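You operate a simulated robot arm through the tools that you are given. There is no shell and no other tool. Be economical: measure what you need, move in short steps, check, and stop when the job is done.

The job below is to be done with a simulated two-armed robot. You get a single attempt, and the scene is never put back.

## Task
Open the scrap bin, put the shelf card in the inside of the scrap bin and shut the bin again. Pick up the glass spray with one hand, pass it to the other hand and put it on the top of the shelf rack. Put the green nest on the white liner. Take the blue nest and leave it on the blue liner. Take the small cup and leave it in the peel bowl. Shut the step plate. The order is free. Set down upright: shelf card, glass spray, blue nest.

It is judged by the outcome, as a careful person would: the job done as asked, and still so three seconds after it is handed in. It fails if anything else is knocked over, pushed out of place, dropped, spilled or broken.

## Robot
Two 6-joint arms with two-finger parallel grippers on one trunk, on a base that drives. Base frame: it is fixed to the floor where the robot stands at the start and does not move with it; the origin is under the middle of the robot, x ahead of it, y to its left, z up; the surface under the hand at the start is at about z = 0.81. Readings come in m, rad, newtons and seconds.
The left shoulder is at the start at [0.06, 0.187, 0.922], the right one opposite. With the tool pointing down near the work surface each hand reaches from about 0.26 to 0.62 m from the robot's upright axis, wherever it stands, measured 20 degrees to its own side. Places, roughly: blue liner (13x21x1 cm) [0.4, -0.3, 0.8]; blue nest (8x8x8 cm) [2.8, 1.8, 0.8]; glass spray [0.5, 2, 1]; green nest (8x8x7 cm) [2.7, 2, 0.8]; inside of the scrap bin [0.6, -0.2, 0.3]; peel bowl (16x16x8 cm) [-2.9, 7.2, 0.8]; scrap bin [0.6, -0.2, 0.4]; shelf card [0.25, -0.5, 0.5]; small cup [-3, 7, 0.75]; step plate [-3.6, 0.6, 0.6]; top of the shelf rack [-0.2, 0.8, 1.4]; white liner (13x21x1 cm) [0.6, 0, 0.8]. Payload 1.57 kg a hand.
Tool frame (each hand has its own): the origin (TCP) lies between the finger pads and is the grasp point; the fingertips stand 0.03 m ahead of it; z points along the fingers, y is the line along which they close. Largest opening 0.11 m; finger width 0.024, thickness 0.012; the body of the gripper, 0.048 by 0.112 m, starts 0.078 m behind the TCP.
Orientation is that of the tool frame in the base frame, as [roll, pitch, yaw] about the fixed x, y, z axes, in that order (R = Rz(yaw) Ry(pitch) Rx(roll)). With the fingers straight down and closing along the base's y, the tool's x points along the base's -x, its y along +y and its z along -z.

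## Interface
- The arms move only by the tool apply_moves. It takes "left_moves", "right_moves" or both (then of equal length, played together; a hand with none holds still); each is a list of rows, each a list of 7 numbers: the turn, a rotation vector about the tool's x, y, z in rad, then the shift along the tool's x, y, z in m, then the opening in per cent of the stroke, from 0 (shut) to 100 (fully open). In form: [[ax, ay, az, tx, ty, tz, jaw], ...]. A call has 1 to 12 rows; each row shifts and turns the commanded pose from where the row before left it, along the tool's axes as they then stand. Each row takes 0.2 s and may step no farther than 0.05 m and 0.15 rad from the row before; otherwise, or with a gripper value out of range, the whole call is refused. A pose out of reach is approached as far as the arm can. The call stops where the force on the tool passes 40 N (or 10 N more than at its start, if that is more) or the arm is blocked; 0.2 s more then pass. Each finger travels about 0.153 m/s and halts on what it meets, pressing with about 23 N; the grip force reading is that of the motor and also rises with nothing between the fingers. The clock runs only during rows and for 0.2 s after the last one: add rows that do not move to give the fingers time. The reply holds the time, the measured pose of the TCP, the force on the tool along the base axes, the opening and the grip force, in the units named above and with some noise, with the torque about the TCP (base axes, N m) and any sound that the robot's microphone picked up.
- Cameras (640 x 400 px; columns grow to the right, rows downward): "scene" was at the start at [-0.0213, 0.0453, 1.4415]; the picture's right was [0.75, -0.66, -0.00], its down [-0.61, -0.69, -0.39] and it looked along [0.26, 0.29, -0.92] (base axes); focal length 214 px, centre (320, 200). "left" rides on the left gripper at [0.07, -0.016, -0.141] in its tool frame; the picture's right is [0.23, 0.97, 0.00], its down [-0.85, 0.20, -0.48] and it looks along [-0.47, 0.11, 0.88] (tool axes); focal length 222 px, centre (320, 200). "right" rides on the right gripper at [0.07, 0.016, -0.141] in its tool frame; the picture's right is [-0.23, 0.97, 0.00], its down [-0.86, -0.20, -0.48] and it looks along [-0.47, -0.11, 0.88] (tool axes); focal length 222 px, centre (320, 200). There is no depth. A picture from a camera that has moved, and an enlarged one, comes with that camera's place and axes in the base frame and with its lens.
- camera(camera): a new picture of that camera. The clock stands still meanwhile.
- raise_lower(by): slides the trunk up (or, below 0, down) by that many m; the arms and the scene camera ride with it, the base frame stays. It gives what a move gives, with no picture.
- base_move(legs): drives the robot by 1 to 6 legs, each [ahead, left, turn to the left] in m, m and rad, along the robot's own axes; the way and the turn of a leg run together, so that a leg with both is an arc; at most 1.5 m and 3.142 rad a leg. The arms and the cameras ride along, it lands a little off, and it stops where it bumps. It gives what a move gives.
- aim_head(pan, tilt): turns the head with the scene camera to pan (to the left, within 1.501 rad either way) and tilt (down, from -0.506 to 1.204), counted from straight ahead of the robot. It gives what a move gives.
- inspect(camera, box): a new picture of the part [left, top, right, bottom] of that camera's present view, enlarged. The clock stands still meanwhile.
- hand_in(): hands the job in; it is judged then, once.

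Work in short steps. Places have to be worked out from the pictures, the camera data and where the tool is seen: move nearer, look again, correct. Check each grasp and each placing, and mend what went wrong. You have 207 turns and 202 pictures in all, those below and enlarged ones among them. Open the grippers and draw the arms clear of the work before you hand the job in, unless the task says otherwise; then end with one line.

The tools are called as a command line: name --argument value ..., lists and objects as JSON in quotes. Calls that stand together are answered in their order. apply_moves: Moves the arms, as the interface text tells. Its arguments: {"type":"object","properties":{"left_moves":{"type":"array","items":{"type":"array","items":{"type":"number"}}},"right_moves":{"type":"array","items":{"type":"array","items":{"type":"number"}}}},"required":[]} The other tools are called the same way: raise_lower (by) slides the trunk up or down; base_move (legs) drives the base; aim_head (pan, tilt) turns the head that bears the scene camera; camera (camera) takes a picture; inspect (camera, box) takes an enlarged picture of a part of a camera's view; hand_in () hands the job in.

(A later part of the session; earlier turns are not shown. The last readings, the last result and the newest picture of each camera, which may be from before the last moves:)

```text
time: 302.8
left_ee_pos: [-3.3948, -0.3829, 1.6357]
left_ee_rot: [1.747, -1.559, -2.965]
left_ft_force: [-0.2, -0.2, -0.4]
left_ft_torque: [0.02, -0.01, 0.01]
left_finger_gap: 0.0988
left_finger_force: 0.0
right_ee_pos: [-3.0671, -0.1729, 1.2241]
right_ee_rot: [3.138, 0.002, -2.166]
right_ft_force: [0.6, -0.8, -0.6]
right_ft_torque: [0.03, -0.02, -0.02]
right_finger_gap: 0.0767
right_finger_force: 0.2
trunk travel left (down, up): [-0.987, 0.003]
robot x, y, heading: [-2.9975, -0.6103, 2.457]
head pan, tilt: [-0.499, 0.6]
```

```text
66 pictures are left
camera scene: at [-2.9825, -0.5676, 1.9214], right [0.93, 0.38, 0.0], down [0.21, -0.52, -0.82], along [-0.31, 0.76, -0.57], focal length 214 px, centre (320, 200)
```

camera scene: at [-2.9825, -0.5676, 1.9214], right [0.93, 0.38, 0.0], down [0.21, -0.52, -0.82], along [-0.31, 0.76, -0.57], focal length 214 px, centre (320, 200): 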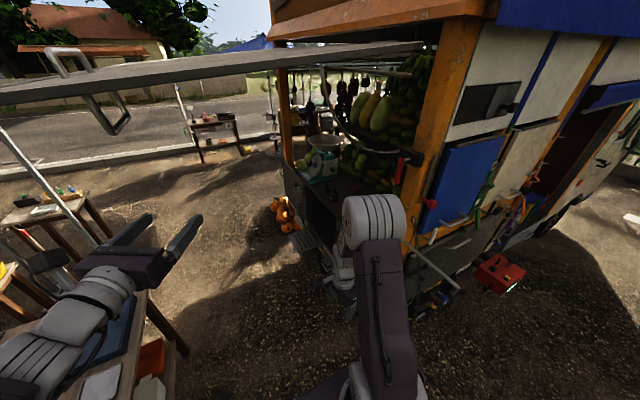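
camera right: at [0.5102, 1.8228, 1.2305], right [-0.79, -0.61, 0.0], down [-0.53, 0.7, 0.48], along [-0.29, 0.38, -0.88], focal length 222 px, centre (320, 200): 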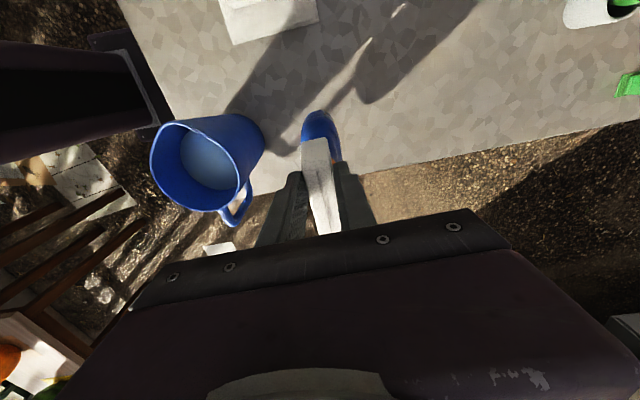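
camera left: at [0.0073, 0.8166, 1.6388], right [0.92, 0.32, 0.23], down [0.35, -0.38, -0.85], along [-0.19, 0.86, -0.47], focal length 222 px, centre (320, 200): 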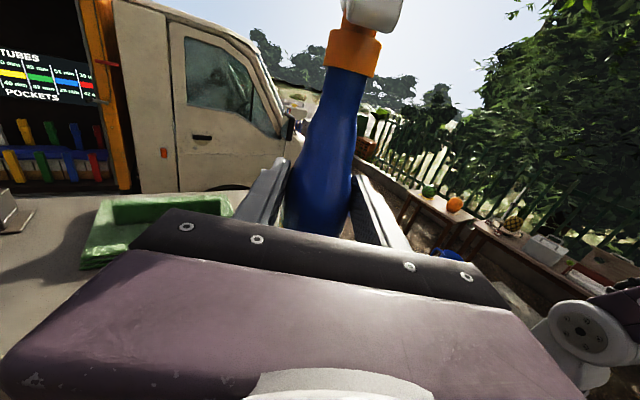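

Zoom on the rear of the van around (305,240).

raise_lower --by -0.35

camera --camera "scene"

inspect --camera "scene" --box '[240, 150, 400, 300]'

```text
time: 306.2
left_ee_pos: [-3.3944, -0.3826, 1.286]
left_ee_rot: [1.709, -1.562, -2.927]
left_ft_force: [-1.0, 0.3, -0.1]
left_ft_torque: [0.02, -0.02, 0.0]
left_finger_gap: 0.0993
left_finger_force: 0.0
right_ee_pos: [-3.0667, -0.1725, 0.8742]
right_ee_rot: [3.139, 0.0, -2.167]
right_ft_force: [-0.3, 0.4, -0.4]
right_ft_torque: [0.0, -0.02, 0.0]
right_finger_gap: 0.0771
right_finger_force: 0.1
trunk travel left (down, up): [-0.637, 0.353]
robot x, y, heading: [-2.9966, -0.6153, 2.459]
head pan, tilt: [-0.499, 0.6]
```

```text
65 pictures are left
camera scene: at [-2.9815, -0.5682, 1.5715], right [0.93, 0.38, 0.0], down [0.21, -0.52, -0.83], along [-0.31, 0.76, -0.56], focal length 214 px, centre (320, 200)
```

scene: 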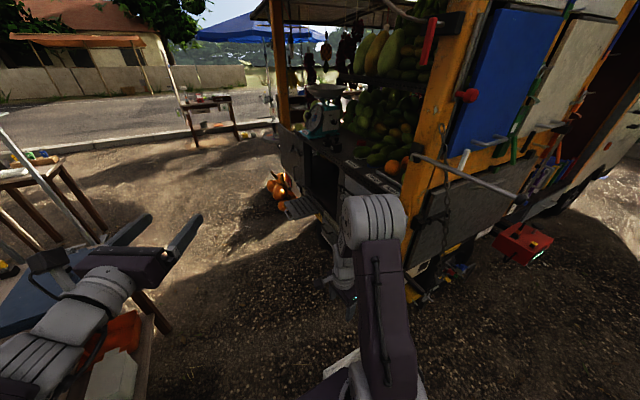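

```text
2.67 times, centred on (320, 225) of scene
camera zoom: at [-2.9815, -0.5682, 1.5715], right [0.93, 0.38, 0.0], down [0.21, -0.52, -0.83], along [-0.31, 0.76, -0.56], focal length 572 px, centre (320, 133)
```

zoom: 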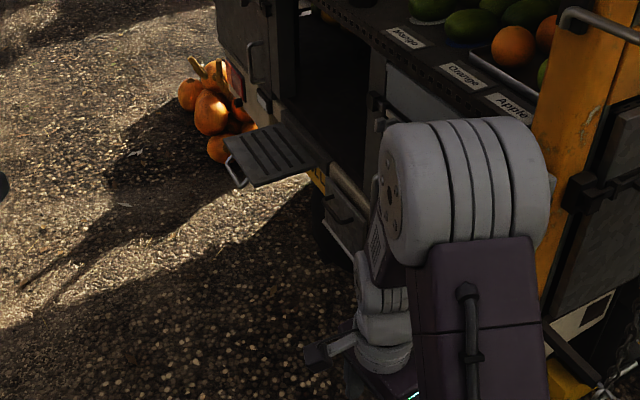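

The step plate is a ribbed fold-down plate with a handle at the van's rear (hinge v≈-1.77, z≈0.6). Before driving on, check the left elbow's clearance to the table.

aim_head --pan 0.7 --tilt 0.8

camera --camera "scene"

```text
time: 307.6
left_ee_pos: [-3.3948, -0.3831, 1.2857]
left_ee_rot: [1.711, -1.561, -2.929]
left_ft_force: [0.3, 0.2, -0.1]
left_ft_torque: [0.01, -0.02, -0.05]
left_finger_gap: 0.0992
left_finger_force: 0.0
right_ee_pos: [-3.0679, -0.1726, 0.8743]
right_ee_rot: [3.138, 0.002, -2.166]
right_ft_force: [-1.0, -0.9, 0.3]
right_ft_torque: [0.0, 0.0, -0.01]
right_finger_gap: 0.0769
right_finger_force: 0.0
trunk travel left (down, up): [-0.637, 0.353]
robot x, y, heading: [-2.9969, -0.6106, 2.458]
head pan, tilt: [0.7, 0.799]
```

```text
63 pictures are left
camera scene: at [-3.029, -0.6511, 1.5546], right [-0.01, 1.0, 0.0], down [0.72, 0.01, -0.7], along [-0.7, -0.01, -0.72], focal length 214 px, centre (320, 200)
```

scene: 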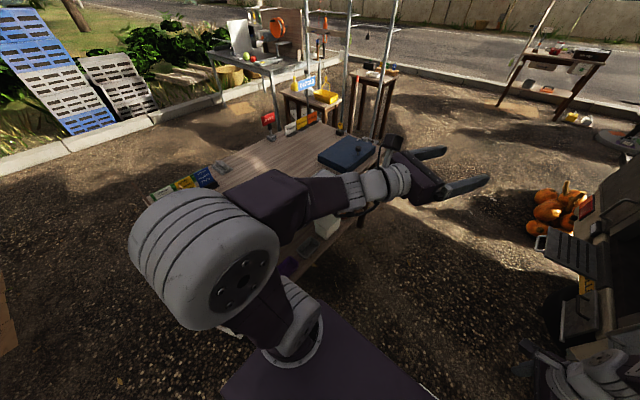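

Stretch both hands forward to pull the elbows in before passing between the table and van.

apply_moves --left_moves '[[0, 0, 0, 0, 0, 0.03, 0], [0, 0, 0, 0, 0, 0.03, 0], [0, 0, 0, 0, 0, 0.03, 0], [0, 0, 0, 0, 0, 0.03, 0], [0, 0, 0, 0, 0, 0.03, 0]]' --right_moves '[[0, 0, 0, 0.02, 0.036, -0.03, 0], [0, 0, 0, 0.02, 0.036, -0.03, 0], [0, 0, 0, 0.02, 0.036, -0.03, 0], [0, 0, 0, 0.02, 0.036, -0.03, 0], [0, 0, 0, 0.02, 0.036, -0.03, 0]]'

base_move --legs '[[0.5, 0, 0]]'

aim_head --pan 0.0 --tilt 0.8

camera --camera "scene"

```text
refused: row 1 steps farther than a row can; nothing moved
```

```text
time: 310.6
left_ee_pos: [-3.7811, -0.0694, 1.2864]
left_ee_rot: [1.7, -1.562, -2.91]
left_ft_force: [0.1, 1.2, 0.3]
left_ft_torque: [-0.01, -0.02, -0.03]
left_finger_gap: 0.0991
left_finger_force: 0.1
right_ee_pos: [-3.4547, 0.1413, 0.8738]
right_ee_rot: [3.139, 0.003, -2.164]
right_ft_force: [-0.1, -0.7, -0.2]
right_ft_torque: [-0.01, -0.02, 0.01]
right_finger_gap: 0.0769
right_finger_force: 0.0
trunk travel left (down, up): [-0.637, 0.353]
robot x, y, heading: [-3.3819, -0.298, 2.465]
head pan, tilt: [0.7, 0.799]
```

```text
time: 311.6
left_ee_pos: [-3.7818, -0.069, 1.2855]
left_ee_rot: [1.705, -1.559, -2.92]
left_ft_force: [0.1, 0.8, 0.5]
left_ft_torque: [-0.02, 0.04, -0.01]
left_finger_gap: 0.0992
left_finger_force: 0.1
right_ee_pos: [-3.4556, 0.1433, 0.8742]
right_ee_rot: [3.138, 0.002, -2.163]
right_ft_force: [1.1, 0.4, -0.6]
right_ft_torque: [0.0, -0.01, -0.01]
right_finger_gap: 0.0768
right_finger_force: 0.0
trunk travel left (down, up): [-0.637, 0.353]
robot x, y, heading: [-3.3779, -0.2997, 2.457]
head pan, tilt: [0.0, 0.799]
```

```text
62 pictures are left
camera scene: at [-3.398, -0.2839, 1.5545], right [0.63, 0.78, 0.0], down [0.56, -0.45, -0.7], along [-0.54, 0.44, -0.72], focal length 214 px, centre (320, 200)
```

scene: 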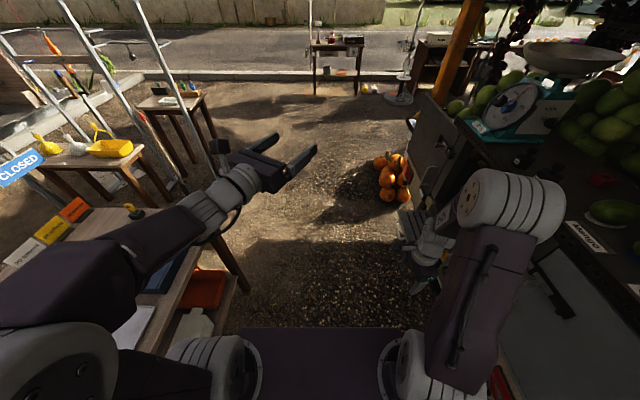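

No contact. Redo the arm stretch with smaller steps.

apply_moves --left_moves '[[0, 0, 0, 0, 0, 0.02, 0], [0, 0, 0, 0, 0, 0.02, 0], [0, 0, 0, 0, 0, 0.02, 0], [0, 0, 0, 0, 0, 0.02, 0], [0, 0, 0, 0, 0, 0.02, 0], [0, 0, 0, 0, 0, 0.02, 0], [0, 0, 0, 0, 0, 0.02, 0]]' --right_moves '[[0, 0, 0, 0.02, 0.026, -0.02, 0], [0, 0, 0, 0.02, 0.026, -0.02, 0], [0, 0, 0, 0.02, 0.026, -0.02, 0], [0, 0, 0, 0.02, 0.026, -0.02, 0], [0, 0, 0, 0.02, 0.026, -0.02, 0], [0, 0, 0, 0.02, 0.026, -0.02, 0], [0, 0, 0, 0.02, 0.026, -0.02, 0]]'

base_move --legs '[[0.68, 0, 0], [0, 0, -1.2]]'

aim_head --pan -0.3 --tilt 0.9

camera --camera "scene"

```text
time: 313.2
left_ee_pos: [-3.8309, 0.0632, 1.2854]
left_ee_rot: [1.824, -1.558, -3.038]
left_ft_force: [-0.3, 0.3, -1.0]
left_ft_torque: [0.03, -0.02, -0.03]
left_finger_gap: 0.0
left_finger_force: 21.4
right_ee_pos: [-3.6873, 0.1271, 1.0154]
right_ee_rot: [3.14, 0.003, -2.162]
right_ft_force: [0.0, 0.1, 0.0]
right_ft_torque: [0.01, -0.02, 0.0]
right_finger_gap: 0.0001
right_finger_force: 21.3
trunk travel left (down, up): [-0.637, 0.353]
robot x, y, heading: [-3.3837, -0.296, 2.462]
head pan, tilt: [0.0, 0.799]
```

```text
time: 320.0
left_ee_pos: [-3.7274, 0.6807, 1.2852]
left_ee_rot: [1.708, -1.561, 2.144]
left_ft_force: [0.6, 0.0, 0.7]
left_ft_torque: [-0.02, 0.02, -0.02]
left_finger_gap: 0.0
left_finger_force: 21.3
right_ee_pos: [-3.6169, 0.5676, 1.015]
right_ee_rot: [3.139, 0.003, 2.904]
right_ft_force: [0.1, -0.5, 0.7]
right_ft_torque: [-0.01, 0.0, 0.02]
right_finger_gap: 0.0
right_finger_force: 21.3
trunk travel left (down, up): [-0.637, 0.353]
robot x, y, heading: [-3.9097, 0.1351, 1.247]
head pan, tilt: [0.0, 0.799]
```

```text
time: 320.8
left_ee_pos: [-3.726, 0.68, 1.2856]
left_ee_rot: [1.711, -1.561, 2.142]
left_ft_force: [0.1, 0.7, 0.2]
left_ft_torque: [0.0, 0.01, 0.01]
left_finger_gap: 0.0001
left_finger_force: 20.6
right_ee_pos: [-3.6165, 0.5677, 1.0154]
right_ee_rot: [3.139, 0.003, 2.906]
right_ft_force: [-0.6, 0.2, -0.1]
right_ft_torque: [-0.02, 0.03, -0.01]
right_finger_gap: 0.0
right_finger_force: 21.4
trunk travel left (down, up): [-0.637, 0.353]
robot x, y, heading: [-3.9104, 0.1376, 1.243]
head pan, tilt: [-0.3, 0.901]
```

```text
61 pictures are left
camera scene: at [-3.884, 0.142, 1.5467], right [0.81, -0.59, 0.0], down [-0.46, -0.63, -0.62], along [0.36, 0.5, -0.78], focal length 214 px, centre (320, 200)
```

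scene: 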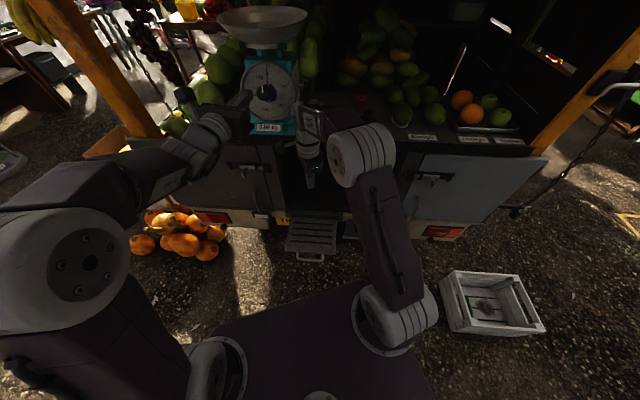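

The plate is right in front: hinge ≈(-3.54,0.67,0.60), handle ≈(-3.68,0.50,0.58). Plan: fist of the left hand pointing forward, come under the plate from its left side, lift and push it up. First retract the right hand, square up and strafe left.

apply_moves --right_moves '[[0, 0, 0, 0, -0.036, -0.02, 0], [0, 0, 0, 0, -0.036, -0.02, 0], [0, 0, 0, 0, -0.036, -0.02, 0], [0, 0, 0, 0, -0.036, -0.02, 0], [0, 0, 0, 0, -0.036, -0.02, 0], [0, 0, 0, 0, -0.036, 0, 0]]'

base_move --legs '[[-0.04, 0, -0.37], [0, 0.35, 0]]'

apply_moves --left_moves '[[0.13, 0, 0, 0, 0, 0, 0], [0.13, 0, 0, 0, 0, 0, 0], [0.13, 0, 0, 0, 0, 0, 0], [0.13, 0, 0, 0, 0, 0, 0]]'

camera --camera "scene"

```text
time: 322.2
left_ee_pos: [-3.7272, 0.6786, 1.287]
left_ee_rot: [1.595, -1.562, 2.258]
left_ft_force: [-0.1, -0.8, -0.2]
left_ft_torque: [0.0, 0.02, 0.01]
left_finger_gap: 0.0001
left_finger_force: 21.1
right_ee_pos: [-3.6659, 0.3559, 1.1143]
right_ee_rot: [3.136, 0.002, 2.904]
right_ft_force: [0.6, 0.3, 0.5]
right_ft_torque: [0.02, 0.0, 0.02]
right_finger_gap: 0.0002
right_finger_force: 21.0
trunk travel left (down, up): [-0.637, 0.353]
robot x, y, heading: [-3.913, 0.1356, 1.235]
head pan, tilt: [-0.3, 0.901]
```

```text
time: 325.6
left_ee_pos: [-3.8311, 0.7671, 1.2871]
left_ee_rot: [1.723, -1.56, 1.763]
left_ft_force: [0.3, 0.2, -0.2]
left_ft_torque: [-0.01, -0.01, 0.05]
left_finger_gap: 0.0
left_finger_force: 21.3
right_ee_pos: [-3.8904, 0.4445, 1.114]
right_ee_rot: [3.14, 0.003, 2.536]
right_ft_force: [0.1, -0.9, -0.5]
right_ft_torque: [-0.02, 0.0, 0.01]
right_finger_gap: 0.0004
right_finger_force: 21.5
trunk travel left (down, up): [-0.637, 0.353]
robot x, y, heading: [-4.1995, 0.3283, 0.881]
head pan, tilt: [-0.3, 0.901]
```

```text
time: 326.6
left_ee_pos: [-3.8345, 0.7753, 1.2893]
left_ee_rot: [2.035, -1.56, 1.572]
left_ft_force: [0.1, -1.1, 0.9]
left_ft_torque: [0.0, 0.04, -0.01]
left_finger_gap: 0.0004
left_finger_force: 21.3
left hand out of reach, approached as far as the arm can: row 1, 2, 3, 4
right_ee_pos: [-3.8907, 0.4439, 1.1139]
right_ee_rot: [3.138, 0.001, 2.536]
right_ft_force: [-0.4, -0.5, 0.8]
right_ft_torque: [0.01, -0.02, -0.01]
right_finger_gap: 0.0001
right_finger_force: 21.4
trunk travel left (down, up): [-0.637, 0.353]
robot x, y, heading: [-4.1978, 0.3256, 0.871]
head pan, tilt: [-0.3, 0.901]
```

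```text
60 pictures are left
camera scene: at [-4.1718, 0.3216, 1.5466], right [0.54, -0.84, 0.0], down [-0.66, -0.43, -0.62], along [0.52, 0.34, -0.78], focal length 214 px, centre (320, 200)
```

scene: 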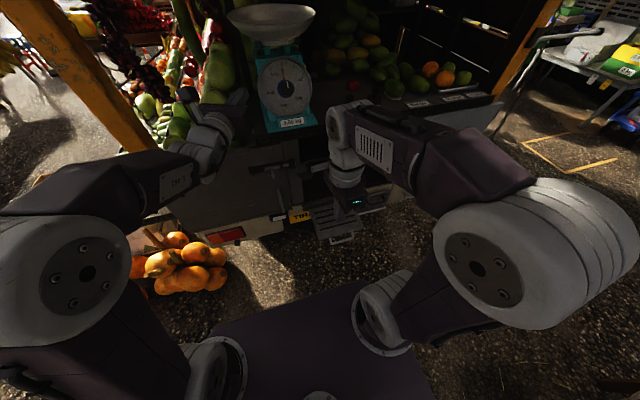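

Lower the trunk in two stages.

raise_lower --by -0.4

camera --camera "left"

camera --camera "scene"

```text
time: 330.4
left_ee_pos: [-3.834, 0.7739, 0.8897]
left_ee_rot: [2.018, -1.561, 1.588]
left_ft_force: [-0.1, -0.5, -0.3]
left_ft_torque: [0.04, 0.05, -0.01]
left_finger_gap: 0.0
left_finger_force: 21.1
right_ee_pos: [-3.89, 0.4436, 0.7145]
right_ee_rot: [3.138, 0.003, 2.536]
right_ft_force: [-0.1, 0.1, 1.0]
right_ft_torque: [0.01, 0.02, -0.02]
right_finger_gap: 0.0001
right_finger_force: 21.4
trunk travel left (down, up): [-0.237, 0.753]
robot x, y, heading: [-4.197, 0.3247, 0.876]
head pan, tilt: [-0.3, 0.901]
```

```text
59 pictures are left
camera left: at [-3.9704, 0.7268, 0.9599], right [0.44, -0.87, 0.24], down [-0.34, -0.4, -0.85], along [0.83, 0.29, -0.47], focal length 222 px, centre (320, 200)
```

left: 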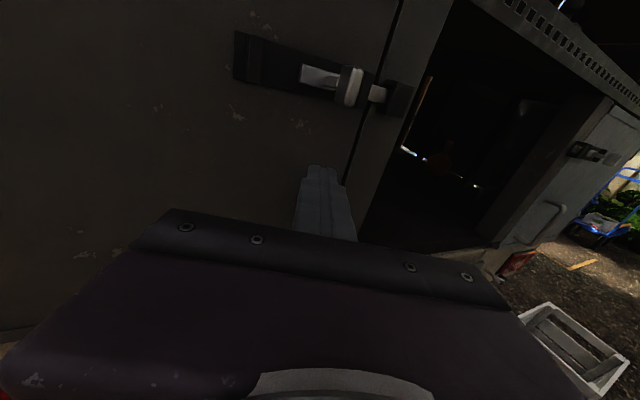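

```text
58 pictures are left
camera scene: at [-4.172, 0.3219, 1.1467], right [0.54, -0.84, 0.0], down [-0.66, -0.43, -0.62], along [0.52, 0.34, -0.78], focal length 214 px, centre (320, 200)
```

scene: 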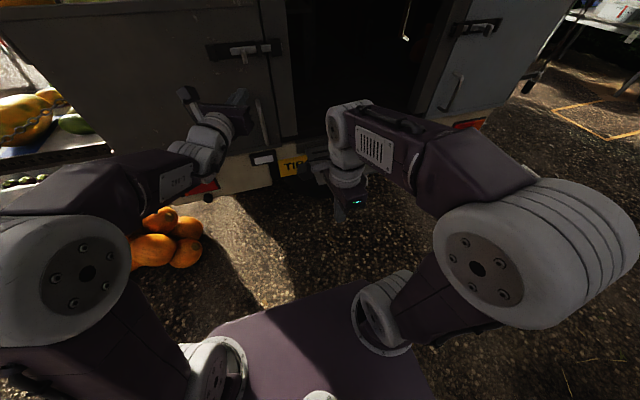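

Back off 5 cm, lower the trunk further and bring the fist below plate height.

base_move --legs '[[-0.05, 0, 0]]'

raise_lower --by -0.22

apply_moves --left_moves '[[0, 0, 0, -0.03, 0, 0, 0], [0, 0, 0, -0.03, 0, 0, 0], [0, 0, 0, -0.03, 0, 0, 0], [0, 0, 0, -0.03, 0, 0, 0], [0, 0, 0, -0.03, 0, 0, 0]]'

camera --camera "left"

camera --camera "scene"

```text
time: 331.3
left_ee_pos: [-3.8681, 0.7351, 0.8895]
left_ee_rot: [1.962, -1.562, 1.643]
left_ft_force: [0.0, 0.9, -0.3]
left_ft_torque: [0.02, 0.01, 0.01]
left_finger_gap: 0.0
left_finger_force: 21.3
right_ee_pos: [-3.9236, 0.4041, 0.7143]
right_ee_rot: [3.137, 0.003, 2.536]
right_ft_force: [0.0, -0.4, 0.8]
right_ft_torque: [-0.01, -0.02, 0.01]
right_finger_gap: 0.0
right_finger_force: 21.2
trunk travel left (down, up): [-0.237, 0.753]
robot x, y, heading: [-4.2297, 0.2833, 0.874]
head pan, tilt: [-0.3, 0.901]
```

```text
time: 333.7
left_ee_pos: [-3.867, 0.7361, 0.6703]
left_ee_rot: [2.013, -1.562, 1.593]
left_ft_force: [1.1, 0.4, -0.6]
left_ft_torque: [0.0, 0.01, 0.01]
left_finger_gap: 0.0
left_finger_force: 21.9
right_ee_pos: [-3.9239, 0.4055, 0.4932]
right_ee_rot: [3.139, 0.002, 2.536]
right_ft_force: [-0.5, 0.2, -1.5]
right_ft_torque: [0.02, -0.03, 0.02]
right_finger_gap: 0.0
right_finger_force: 21.4
trunk travel left (down, up): [-0.017, 0.973]
robot x, y, heading: [-4.2297, 0.2852, 0.879]
head pan, tilt: [-0.3, 0.901]
```

```text
time: 334.9
left_ee_pos: [-3.8816, 0.7582, 0.5276]
left_ee_rot: [2.04, -1.56, 1.56]
left_ft_force: [-0.5, 0.6, 0.3]
left_ft_torque: [-0.01, -0.02, 0.02]
left_finger_gap: 0.0002
left_finger_force: 21.3
left hand out of reach, approached as far as the arm can: row 1, 2, 3, 4, 5
right_ee_pos: [-3.923, 0.4038, 0.4947]
right_ee_rot: [3.138, 0.002, 2.537]
right_ft_force: [-0.3, -0.1, 0.2]
right_ft_torque: [0.0, -0.02, 0.0]
right_finger_gap: 0.0
right_finger_force: 21.2
trunk travel left (down, up): [-0.017, 0.973]
robot x, y, heading: [-4.2302, 0.2893, 0.875]
head pan, tilt: [-0.3, 0.901]
```

```text
57 pictures are left
camera left: at [-4.0183, 0.7116, 0.5976], right [0.43, -0.87, 0.24], down [-0.34, -0.4, -0.85], along [0.84, 0.28, -0.47], focal length 222 px, centre (320, 200)
```

left: 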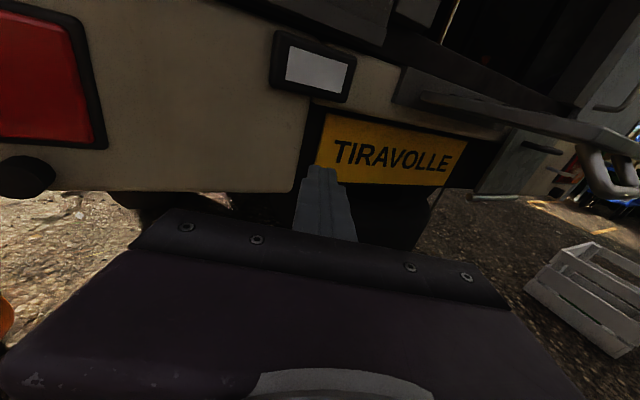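

```text
56 pictures are left
camera scene: at [-4.2046, 0.2828, 0.9267], right [0.54, -0.84, 0.0], down [-0.66, -0.43, -0.62], along [0.52, 0.34, -0.78], focal length 214 px, centre (320, 200)
```

scene: 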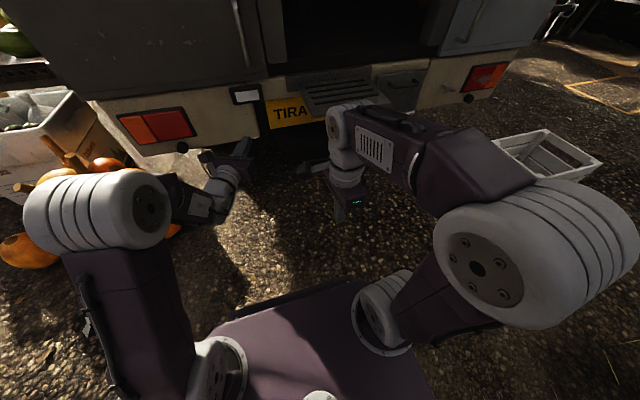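

The plate is seen edge-on just above the fist's level (fist z 0.53, plate ≈0.60). Strafe right 0.26 m to bring the fist under it.

base_move --legs '[[0, -0.26, 0]]'

camera --camera "left"

camera --camera "scene"

```text
time: 336.7
left_ee_pos: [-3.6795, 0.5902, 0.5256]
left_ee_rot: [2.093, -1.558, 1.502]
left_ft_force: [0.3, -0.3, 0.1]
left_ft_torque: [0.06, 0.02, -0.01]
left_finger_gap: 0.0001
left_finger_force: 21.2
right_ee_pos: [-3.7222, 0.2354, 0.4928]
right_ee_rot: [3.139, 0.003, 2.535]
right_ft_force: [-0.4, -0.6, 0.3]
right_ft_torque: [-0.01, -0.01, -0.01]
right_finger_gap: 0.0
right_finger_force: 21.2
trunk travel left (down, up): [-0.017, 0.973]
robot x, y, heading: [-4.0301, 0.1196, 0.874]
head pan, tilt: [-0.3, 0.901]
```

```text
55 pictures are left
camera left: at [-3.8158, 0.5428, 0.5977], right [0.43, -0.87, 0.24], down [-0.34, -0.4, -0.85], along [0.84, 0.28, -0.47], focal length 222 px, centre (320, 200)
```

left: 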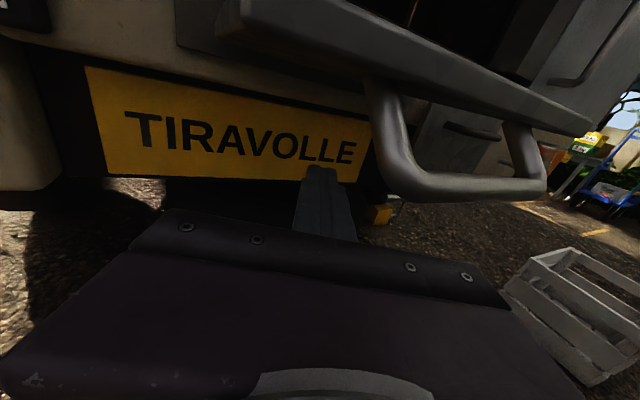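

```text
54 pictures are left
camera scene: at [-4.0032, 0.1144, 0.9266], right [0.54, -0.84, 0.0], down [-0.66, -0.42, -0.62], along [0.52, 0.34, -0.78], focal length 214 px, centre (320, 200)
```

scene: 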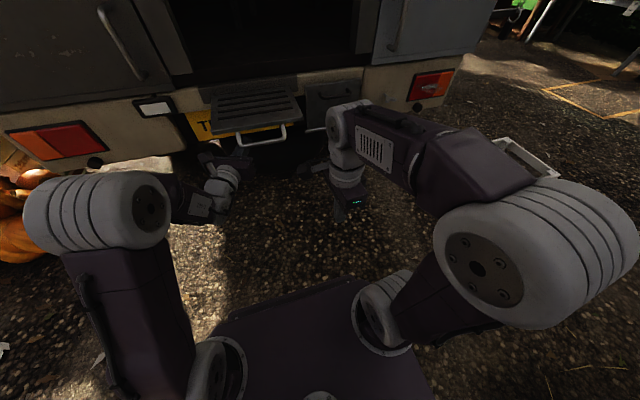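

The fist is under the plate's left part, beside the handle. Raise the trunk 10 cm to lift the plate and look.

apply_moves --left_moves '[[0, 0, 0, 0, 0, 0.02, 0], [0, 0, 0, 0, 0, 0.01, 0]]'

raise_lower --by 0.1

camera --camera "scene"

camera --camera "left"

```text
time: 337.3
left_ee_pos: [-3.655, 0.6028, 0.5246]
left_ee_rot: [2.161, -1.559, 1.43]
left_ft_force: [1.1, 0.2, 0.0]
left_ft_torque: [-0.01, 0.01, 0.01]
left_finger_gap: 0.0
left_finger_force: 21.7
right_ee_pos: [-3.721, 0.2354, 0.4939]
right_ee_rot: [3.138, 0.005, 2.535]
right_ft_force: [0.6, 0.6, -0.1]
right_ft_torque: [-0.02, 0.01, 0.0]
right_finger_gap: 0.0
right_finger_force: 21.5
trunk travel left (down, up): [-0.017, 0.973]
robot x, y, heading: [-4.0293, 0.1163, 0.873]
head pan, tilt: [-0.3, 0.901]
```

```text
time: 338.7
left_ee_pos: [-3.6532, 0.6048, 0.6254]
left_ee_rot: [2.085, -1.558, 1.508]
left_ft_force: [1.3, 2.1, -4.4]
left_ft_torque: [0.32, -0.19, -0.03]
left_finger_gap: 0.0
left_finger_force: 21.0
right_ee_pos: [-3.7217, 0.2362, 0.5928]
right_ee_rot: [3.14, 0.002, 2.533]
right_ft_force: [0.2, -0.7, 0.7]
right_ft_torque: [0.01, -0.01, -0.01]
right_finger_gap: 0.0
right_finger_force: 21.3
trunk travel left (down, up): [-0.117, 0.873]
robot x, y, heading: [-4.0292, 0.1113, 0.868]
head pan, tilt: [-0.3, 0.901]
```

```text
53 pictures are left
camera scene: at [-4.0026, 0.1151, 1.0267], right [0.54, -0.84, 0.0], down [-0.66, -0.43, -0.62], along [0.52, 0.34, -0.78], focal length 214 px, centre (320, 200)
```

scene: 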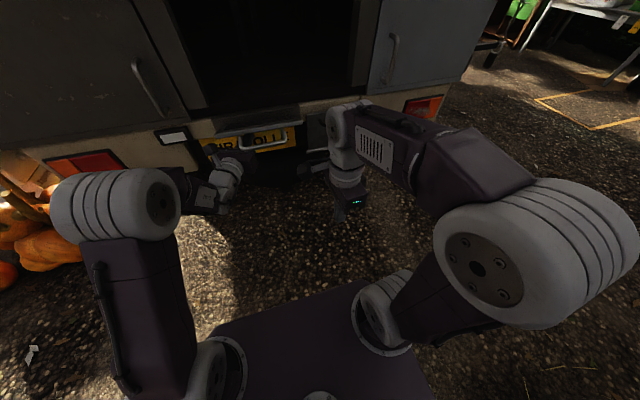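

```text
52 pictures are left
camera left: at [-3.7898, 0.5582, 0.6969], right [0.42, -0.87, 0.24], down [-0.34, -0.4, -0.85], along [0.84, 0.28, -0.47], focal length 222 px, centre (320, 200)
```

left: 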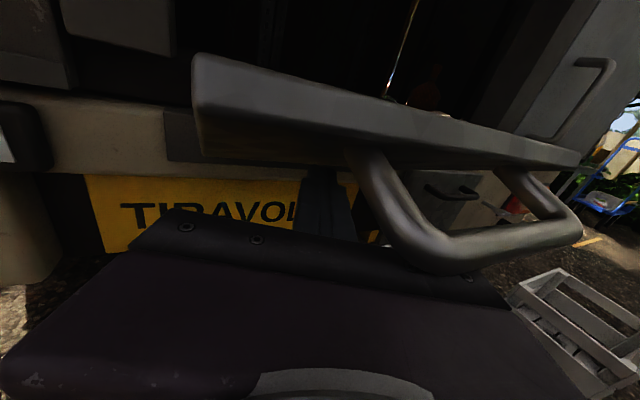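

The plate is tilting up. Continue raising 8 cm.

raise_lower --by 0.08

camera --camera "left"

inspect --camera "scene" --box '[140, 60, 340, 220]'

```text
time: 339.8
left_ee_pos: [-3.6532, 0.6034, 0.7063]
left_ee_rot: [1.847, -1.56, 1.746]
left_ft_force: [-0.7, -2.9, -5.5]
left_ft_torque: [-0.15, 0.11, -0.03]
left_finger_gap: 0.0001
left_finger_force: 20.8
right_ee_pos: [-3.7208, 0.236, 0.6738]
right_ee_rot: [3.138, 0.003, 2.534]
right_ft_force: [0.5, 0.6, 0.5]
right_ft_torque: [0.02, 0.0, 0.0]
right_finger_gap: 0.0
right_finger_force: 21.0
trunk travel left (down, up): [-0.197, 0.793]
robot x, y, heading: [-4.0289, 0.1178, 0.873]
head pan, tilt: [-0.3, 0.901]
```

```text
51 pictures are left
camera left: at [-3.79, 0.5577, 0.778], right [0.42, -0.87, 0.24], down [-0.34, -0.4, -0.85], along [0.84, 0.28, -0.47], focal length 222 px, centre (320, 200)
```

left: 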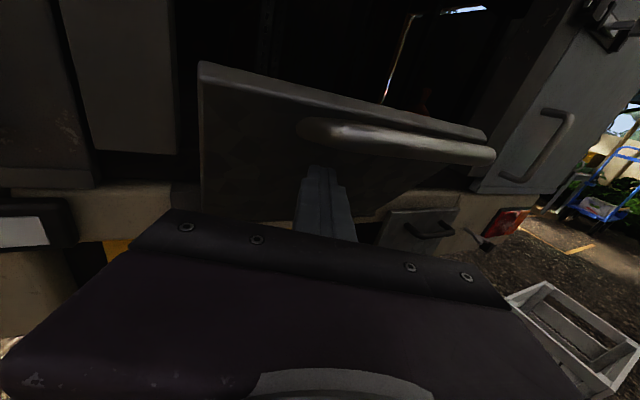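

```text
2.50 times, centred on (240, 140) of scene
camera zoom: at [-4.0028, 0.1147, 1.1068], right [0.54, -0.84, 0.0], down [-0.66, -0.43, -0.62], along [0.52, 0.34, -0.78], focal length 536 px, centre (520, 350)
```

zoom: 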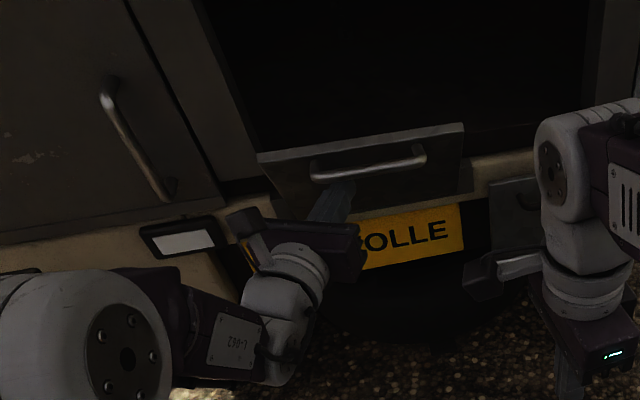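

The plate is at ~60°. Push it forward to vertical with the base.

base_move --legs '[[0.05, 0, 0]]'

apply_moves --left_moves '[[0, 0, 0, 0, 0, 0.012, 0], [0, 0, 0, 0, 0, 0.012, 0], [0, 0, 0, 0, 0, 0.012, 0], [0, 0, 0, 0, 0, 0.012, 0]]'

camera --camera "left"

inspect --camera "scene" --box '[140, 60, 340, 220]'

```text
time: 340.8
left_ee_pos: [-3.6222, 0.6417, 0.7048]
left_ee_rot: [2.185, -1.559, 1.408]
left_ft_force: [-0.6, -0.4, 0.0]
left_ft_torque: [0.02, 0.03, -0.03]
left_finger_gap: 0.0
left_finger_force: 21.2
right_ee_pos: [-3.6885, 0.2743, 0.6736]
right_ee_rot: [3.137, 0.002, 2.536]
right_ft_force: [0.3, 0.2, -0.7]
right_ft_torque: [-0.04, 0.04, 0.0]
right_finger_gap: 0.0
right_finger_force: 21.0
trunk travel left (down, up): [-0.197, 0.793]
robot x, y, heading: [-3.9987, 0.1565, 0.878]
head pan, tilt: [-0.3, 0.901]
```

```text
time: 341.4
left_ee_pos: [-3.6006, 0.6539, 0.7053]
left_ee_rot: [2.222, -1.559, 1.37]
left_ft_force: [-8.5, -5.3, 2.1]
left_ft_torque: [0.11, -0.11, 0.07]
left_finger_gap: 0.0
left_finger_force: 21.4
right_ee_pos: [-3.689, 0.2743, 0.6739]
right_ee_rot: [3.137, 0.003, 2.533]
right_ft_force: [0.0, 0.0, -0.3]
right_ft_torque: [0.02, 0.01, 0.0]
right_finger_gap: 0.0002
right_finger_force: 21.1
trunk travel left (down, up): [-0.197, 0.793]
robot x, y, heading: [-3.9967, 0.156, 0.874]
head pan, tilt: [-0.3, 0.901]
stopped in row 3 (left hand): the force on the tool passed its limit at 69 N (the readings are from after the stop); the commanded pose is now the measured one
```

```text
49 pictures are left
camera left: at [-3.7367, 0.6083, 0.7776], right [0.42, -0.87, 0.24], down [-0.35, -0.4, -0.85], along [0.84, 0.28, -0.47], focal length 222 px, centre (320, 200)
```

left: 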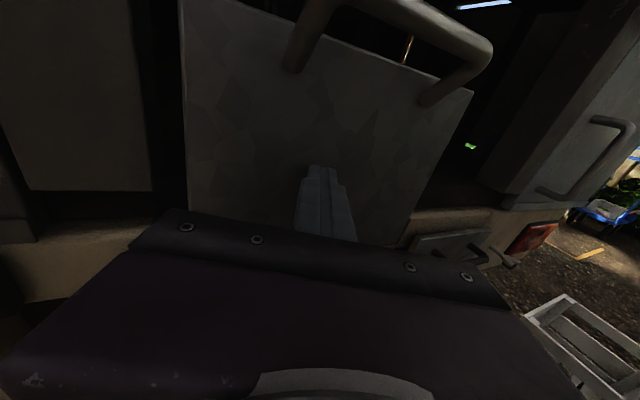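

```text
2.50 times, centred on (240, 140) of scene
camera zoom: at [-3.9725, 0.1517, 1.1067], right [0.54, -0.84, 0.0], down [-0.66, -0.43, -0.62], along [0.52, 0.34, -0.78], focal length 536 px, centre (520, 350)
```

zoom: 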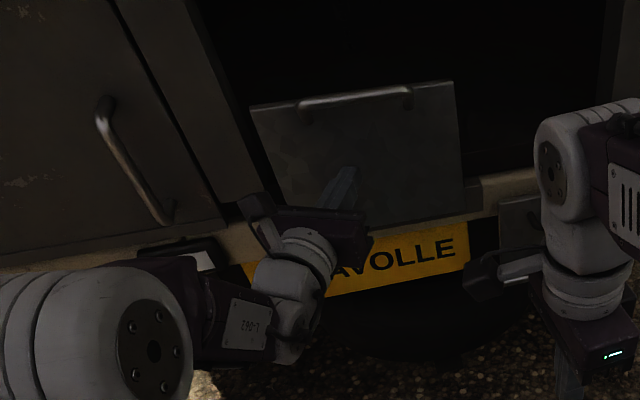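

The plate is against its stop (vertical). Back off and check that it stays.

base_move --legs '[[-0.1, 0, 0]]'

inspect --camera "scene" --box '[140, 60, 340, 220]'

camera --camera "left"

```text
time: 342.6
left_ee_pos: [-3.6638, 0.5776, 0.7055]
left_ee_rot: [2.287, -1.557, 1.303]
left_ft_force: [0.4, -0.1, 0.6]
left_ft_torque: [0.0, 0.02, -0.03]
left_finger_gap: 0.0
left_finger_force: 21.5
right_ee_pos: [-3.7522, 0.1974, 0.6735]
right_ee_rot: [3.138, 0.005, 2.536]
right_ft_force: [0.4, 0.4, 0.1]
right_ft_torque: [0.03, 0.0, -0.01]
right_finger_gap: 0.0001
right_finger_force: 21.5
trunk travel left (down, up): [-0.197, 0.793]
robot x, y, heading: [-4.0623, 0.0788, 0.87]
head pan, tilt: [-0.3, 0.901]
```

```text
2.50 times, centred on (240, 140) of scene
camera zoom: at [-4.0356, 0.0755, 1.1067], right [0.54, -0.84, 0.0], down [-0.66, -0.43, -0.62], along [0.52, 0.34, -0.78], focal length 536 px, centre (520, 350)
```

zoom: 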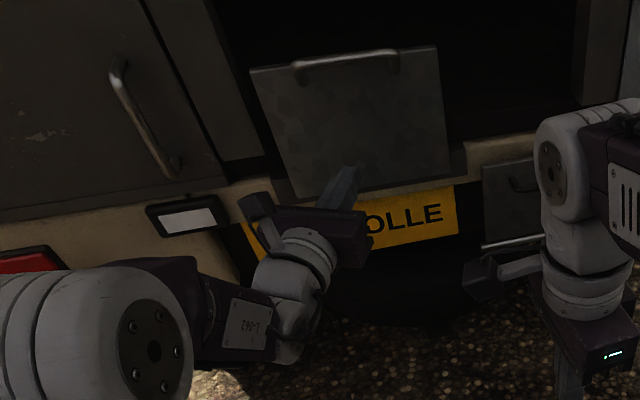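

```text
46 pictures are left
camera left: at [-3.7997, 0.532, 0.7768], right [0.42, -0.87, 0.24], down [-0.35, -0.4, -0.85], along [0.84, 0.28, -0.47], focal length 222 px, centre (320, 200)
```

left: 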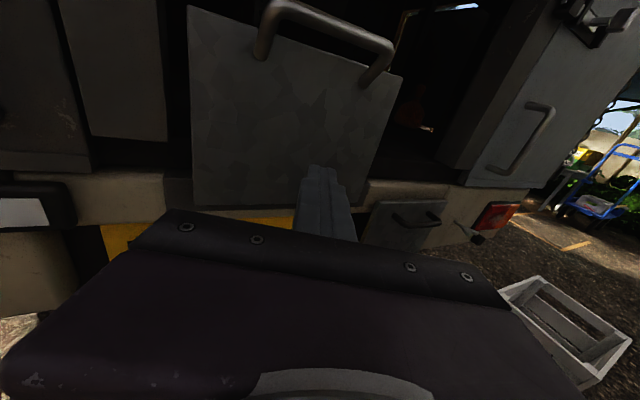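

The step plate stays shut. Raise the trunk, strafe left out of the awning area, and look for the way to the cup.

raise_lower --by 0.38

base_move --legs '[[0, 0.7, 0]]'

aim_head --pan 0.9 --tilt 0.3

camera --camera "scene"

```text
time: 346.3
left_ee_pos: [-3.6634, 0.579, 1.0841]
left_ee_rot: [2.306, -1.557, 1.283]
left_ft_force: [-0.5, 0.1, 0.6]
left_ft_torque: [0.02, 0.0, 0.01]
left_finger_gap: 0.0
left_finger_force: 21.4
right_ee_pos: [-3.7539, 0.1983, 1.0539]
right_ee_rot: [3.138, 0.003, 2.535]
right_ft_force: [-0.1, 0.5, -0.4]
right_ft_torque: [-0.03, 0.03, -0.01]
right_finger_gap: 0.0
right_finger_force: 21.2
trunk travel left (down, up): [-0.577, 0.413]
robot x, y, heading: [-4.0594, 0.0771, 0.872]
head pan, tilt: [-0.3, 0.901]
```

```text
time: 350.1
left_ee_pos: [-4.194, 1.027, 1.0854]
left_ee_rot: [2.296, -1.558, 1.278]
left_ft_force: [-0.8, -0.3, -0.7]
left_ft_torque: [0.01, -0.02, -0.01]
left_finger_gap: 0.0
left_finger_force: 21.5
right_ee_pos: [-4.2875, 0.6471, 1.0526]
right_ee_rot: [3.139, 0.003, 2.522]
right_ft_force: [-0.1, 0.0, 0.3]
right_ft_torque: [-0.02, 0.0, 0.01]
right_finger_gap: 0.0001
right_finger_force: 21.5
trunk travel left (down, up): [-0.577, 0.413]
robot x, y, heading: [-4.5992, 0.5351, 0.866]
head pan, tilt: [-0.3, 0.901]
```

```text
time: 351.5
left_ee_pos: [-4.1927, 1.0268, 1.0845]
left_ee_rot: [2.314, -1.557, 1.263]
left_ft_force: [0.1, -0.4, 0.0]
left_ft_torque: [-0.01, -0.01, -0.01]
left_finger_gap: 0.0004
left_finger_force: 22.1
right_ee_pos: [-4.2879, 0.6472, 1.0537]
right_ee_rot: [3.14, 0.004, 2.522]
right_ft_force: [-0.4, 0.5, 0.1]
right_ft_torque: [0.02, 0.0, 0.05]
right_finger_gap: 0.0
right_finger_force: 21.4
trunk travel left (down, up): [-0.577, 0.413]
robot x, y, heading: [-4.5977, 0.5321, 0.863]
head pan, tilt: [0.901, 0.3]
```

```text
45 pictures are left
camera scene: at [-4.6535, 0.581, 1.5389], right [0.98, 0.19, 0.0], down [0.06, -0.29, -0.96], along [-0.18, 0.94, -0.3], focal length 214 px, centre (320, 200)
```

scene: 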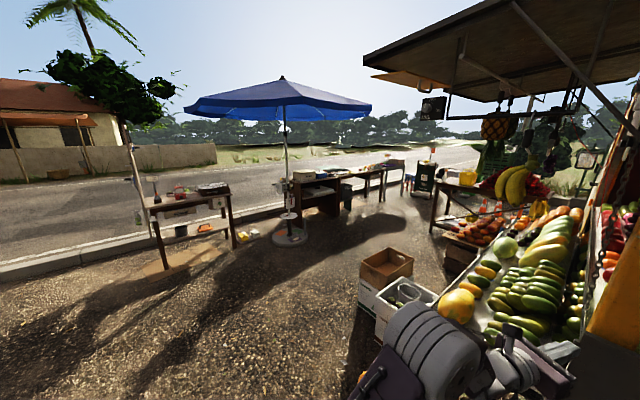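

The cup's place lies up past the umbrella. Turn to face that way, shift left of the crates and drive forward.

base_move --legs '[[0, 0.15, 0.7], [0, 0.1, 0], [1.5, 0, 0]]'

aim_head --pan -0.2 --tilt 0.35

camera --camera "scene"

```text
time: 361.1
left_ee_pos: [-4.7915, 2.6649, 1.0859]
left_ee_rot: [2.3, -1.558, 1.92]
left_ft_force: [0.3, 0.1, 0.0]
left_ft_torque: [0.02, 0.03, 0.03]
left_finger_gap: 0.0001
left_finger_force: 21.0
right_ee_pos: [-4.6421, 2.3056, 1.053]
right_ee_rot: [3.138, 0.004, -3.121]
right_ft_force: [-0.6, 0.1, 0.9]
right_ft_torque: [0.03, -0.01, -0.02]
right_finger_gap: 0.0001
right_finger_force: 21.0
trunk travel left (down, up): [-0.577, 0.413]
robot x, y, heading: [-4.8244, 2.0297, 1.504]
head pan, tilt: [0.901, 0.3]
stopped in leg 3: the robot was blocked; the commanded pose is now the measured one
```

```text
time: 362.4
left_ee_pos: [-4.792, 2.6655, 1.0855]
left_ee_rot: [2.313, -1.556, 1.907]
left_ft_force: [0.1, 0.1, 0.4]
left_ft_torque: [0.0, 0.04, -0.04]
left_finger_gap: 0.0003
left_finger_force: 21.6
right_ee_pos: [-4.6426, 2.3046, 1.0532]
right_ee_rot: [3.138, 0.003, -3.119]
right_ft_force: [1.0, -0.8, 0.2]
right_ft_torque: [-0.04, 0.0, -0.04]
right_finger_gap: 0.0002
right_finger_force: 21.4
trunk travel left (down, up): [-0.577, 0.413]
robot x, y, heading: [-4.8227, 2.0266, 1.504]
head pan, tilt: [-0.201, 0.351]
```

```text
44 pictures are left
camera scene: at [-4.7999, 2.0598, 1.5342], right [0.96, -0.26, 0.0], down [-0.09, -0.33, -0.94], along [0.25, 0.91, -0.34], focal length 214 px, centre (320, 200)
```

scene: 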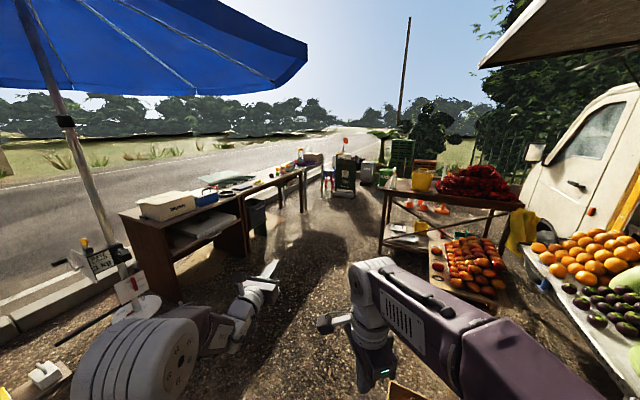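

The base was blocked. Look down to the front right to see by what.

aim_head --pan -0.3 --tilt 1.1

camera --camera "scene"

aim_head --pan 0.7 --tilt 1.1

camera --camera "scene"

```text
time: 363.5
left_ee_pos: [-4.791, 2.6645, 1.0844]
left_ee_rot: [2.317, -1.555, 1.9]
left_ft_force: [-1.6, 0.2, -0.8]
left_ft_torque: [0.03, 0.03, 0.0]
left_finger_gap: 0.0
left_finger_force: 21.6
right_ee_pos: [-4.6411, 2.3053, 1.0523]
right_ee_rot: [3.137, 0.003, -3.119]
right_ft_force: [0.8, 1.0, -0.6]
right_ft_torque: [0.02, 0.02, 0.01]
right_finger_gap: 0.0
right_finger_force: 21.0
trunk travel left (down, up): [-0.577, 0.413]
robot x, y, heading: [-4.8244, 2.028, 1.495]
head pan, tilt: [-0.3, 1.1]
```

```text
43 pictures are left
camera scene: at [-4.8017, 2.0291, 1.4729], right [0.93, -0.36, 0.0], down [-0.32, -0.83, -0.45], along [0.16, 0.42, -0.89], focal length 214 px, centre (320, 200)
```

scene: 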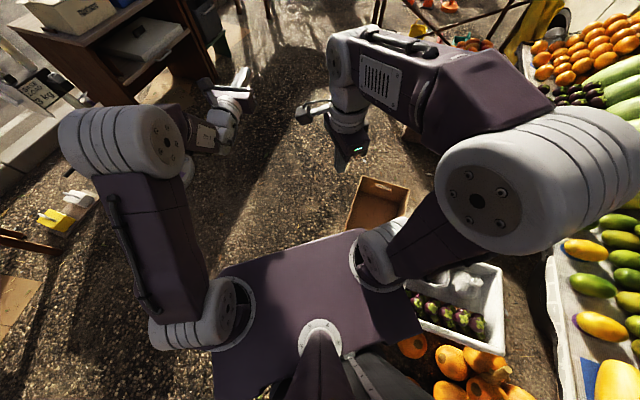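

```text
time: 364.8
left_ee_pos: [-4.7929, 2.6637, 1.0848]
left_ee_rot: [2.318, -1.555, 1.901]
left_ft_force: [0.7, -0.3, 0.1]
left_ft_torque: [0.02, 0.0, 0.01]
left_finger_gap: 0.0
left_finger_force: 21.3
right_ee_pos: [-4.6415, 2.3054, 1.0529]
right_ee_rot: [3.137, 0.003, -3.118]
right_ft_force: [0.0, 0.2, 0.4]
right_ft_torque: [0.0, 0.01, -0.01]
right_finger_gap: 0.0
right_finger_force: 21.8
trunk travel left (down, up): [-0.577, 0.413]
robot x, y, heading: [-4.821, 2.0283, 1.501]
head pan, tilt: [0.7, 1.1]
```

```text
42 pictures are left
camera scene: at [-4.8617, 2.021, 1.4728], right [0.81, 0.59, 0.0], down [0.53, -0.72, -0.45], along [-0.27, 0.37, -0.89], focal length 214 px, centre (320, 200)
```

scene: 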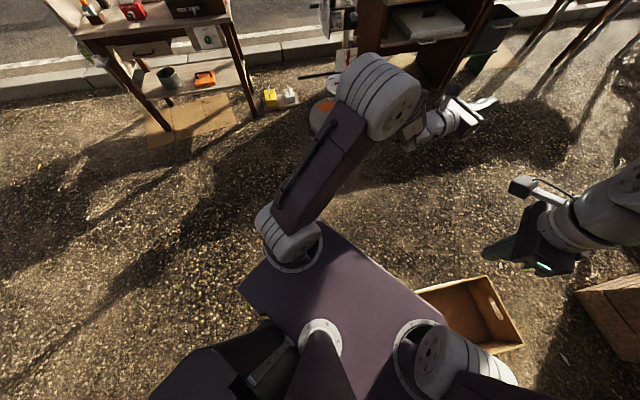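

A box stack is at my front-right. Back off, shift left, pass it, then move right into the lane.

raise_lower --by 0.15

base_move --legs '[[-0.1, 0.02, 0], [0, 0.16, 0.06], [0.98, 0, 0], [0, -0.5, 0]]'

aim_head --pan -0.3 --tilt 0.4

camera --camera "scene"

```text
time: 366.5
left_ee_pos: [-4.7913, 2.6648, 1.2348]
left_ee_rot: [2.321, -1.555, 1.896]
left_ft_force: [-0.8, 0.1, 0.0]
left_ft_torque: [0.01, -0.01, 0.03]
left_finger_gap: 0.0002
left_finger_force: 21.1
right_ee_pos: [-4.6431, 2.3043, 1.2039]
right_ee_rot: [3.137, 0.005, -3.12]
right_ft_force: [-0.5, 0.5, -0.6]
right_ft_torque: [0.03, -0.03, -0.04]
right_finger_gap: 0.0
right_finger_force: 20.8
trunk travel left (down, up): [-0.727, 0.263]
robot x, y, heading: [-4.82, 2.0282, 1.502]
head pan, tilt: [0.7, 1.1]
```

```text
time: 376.0
left_ee_pos: [-4.5216, 3.5591, 1.2355]
left_ee_rot: [2.277, -1.557, 2.005]
left_ft_force: [0.4, 0.2, 0.2]
left_ft_torque: [-0.01, -0.01, -0.04]
left_finger_gap: 0.0001
left_finger_force: 21.4
right_ee_pos: [-4.3481, 3.2096, 1.2035]
right_ee_rot: [3.139, 0.004, -3.056]
right_ft_force: [-0.2, -0.1, 0.0]
right_ft_torque: [-0.02, 0.0, -0.01]
right_finger_gap: 0.0
right_finger_force: 21.4
trunk travel left (down, up): [-0.727, 0.263]
robot x, y, heading: [-4.5114, 2.9246, 1.574]
head pan, tilt: [0.7, 1.1]
```

```text
time: 377.2
left_ee_pos: [-4.5211, 3.5593, 1.234]
left_ee_rot: [2.326, -1.557, 1.954]
left_ft_force: [0.1, 1.0, 0.9]
left_ft_torque: [0.0, -0.02, -0.01]
left_finger_gap: 0.0002
left_finger_force: 21.9
right_ee_pos: [-4.348, 3.2087, 1.203]
right_ee_rot: [3.137, 0.002, -3.058]
right_ft_force: [0.4, -0.3, -0.1]
right_ft_torque: [-0.02, -0.02, -0.04]
right_finger_gap: 0.0
right_finger_force: 21.6
trunk travel left (down, up): [-0.727, 0.263]
robot x, y, heading: [-4.5078, 2.9231, 1.564]
head pan, tilt: [-0.3, 0.4]
```

```text
41 pictures are left
camera scene: at [-4.4814, 2.9515, 1.6796], right [0.95, -0.3, 0.0], down [-0.12, -0.37, -0.92], along [0.28, 0.88, -0.39], focal length 214 px, centre (320, 200)
```

scene: 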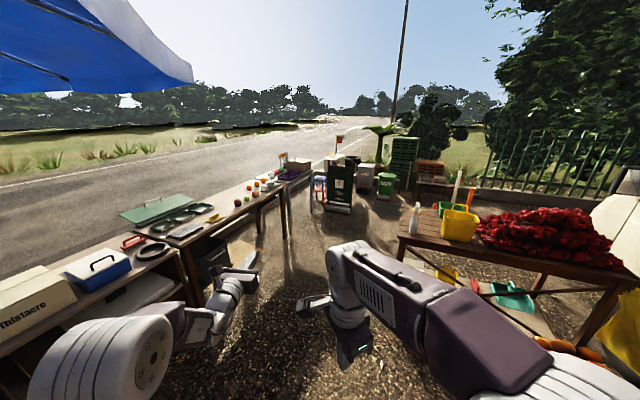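

Zoom toward the expected bowl/cup place.

inspect --camera "scene" --box '[260, 120, 460, 230]'

```text
3.20 times, centred on (360, 175) of scene
camera zoom: at [-4.4814, 2.9515, 1.6796], right [0.95, -0.3, 0.0], down [-0.12, -0.37, -0.92], along [0.28, 0.88, -0.39], focal length 686 px, centre (192, 280)
```

zoom: 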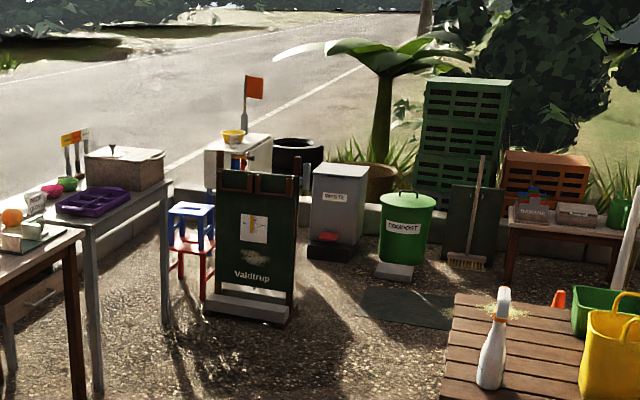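

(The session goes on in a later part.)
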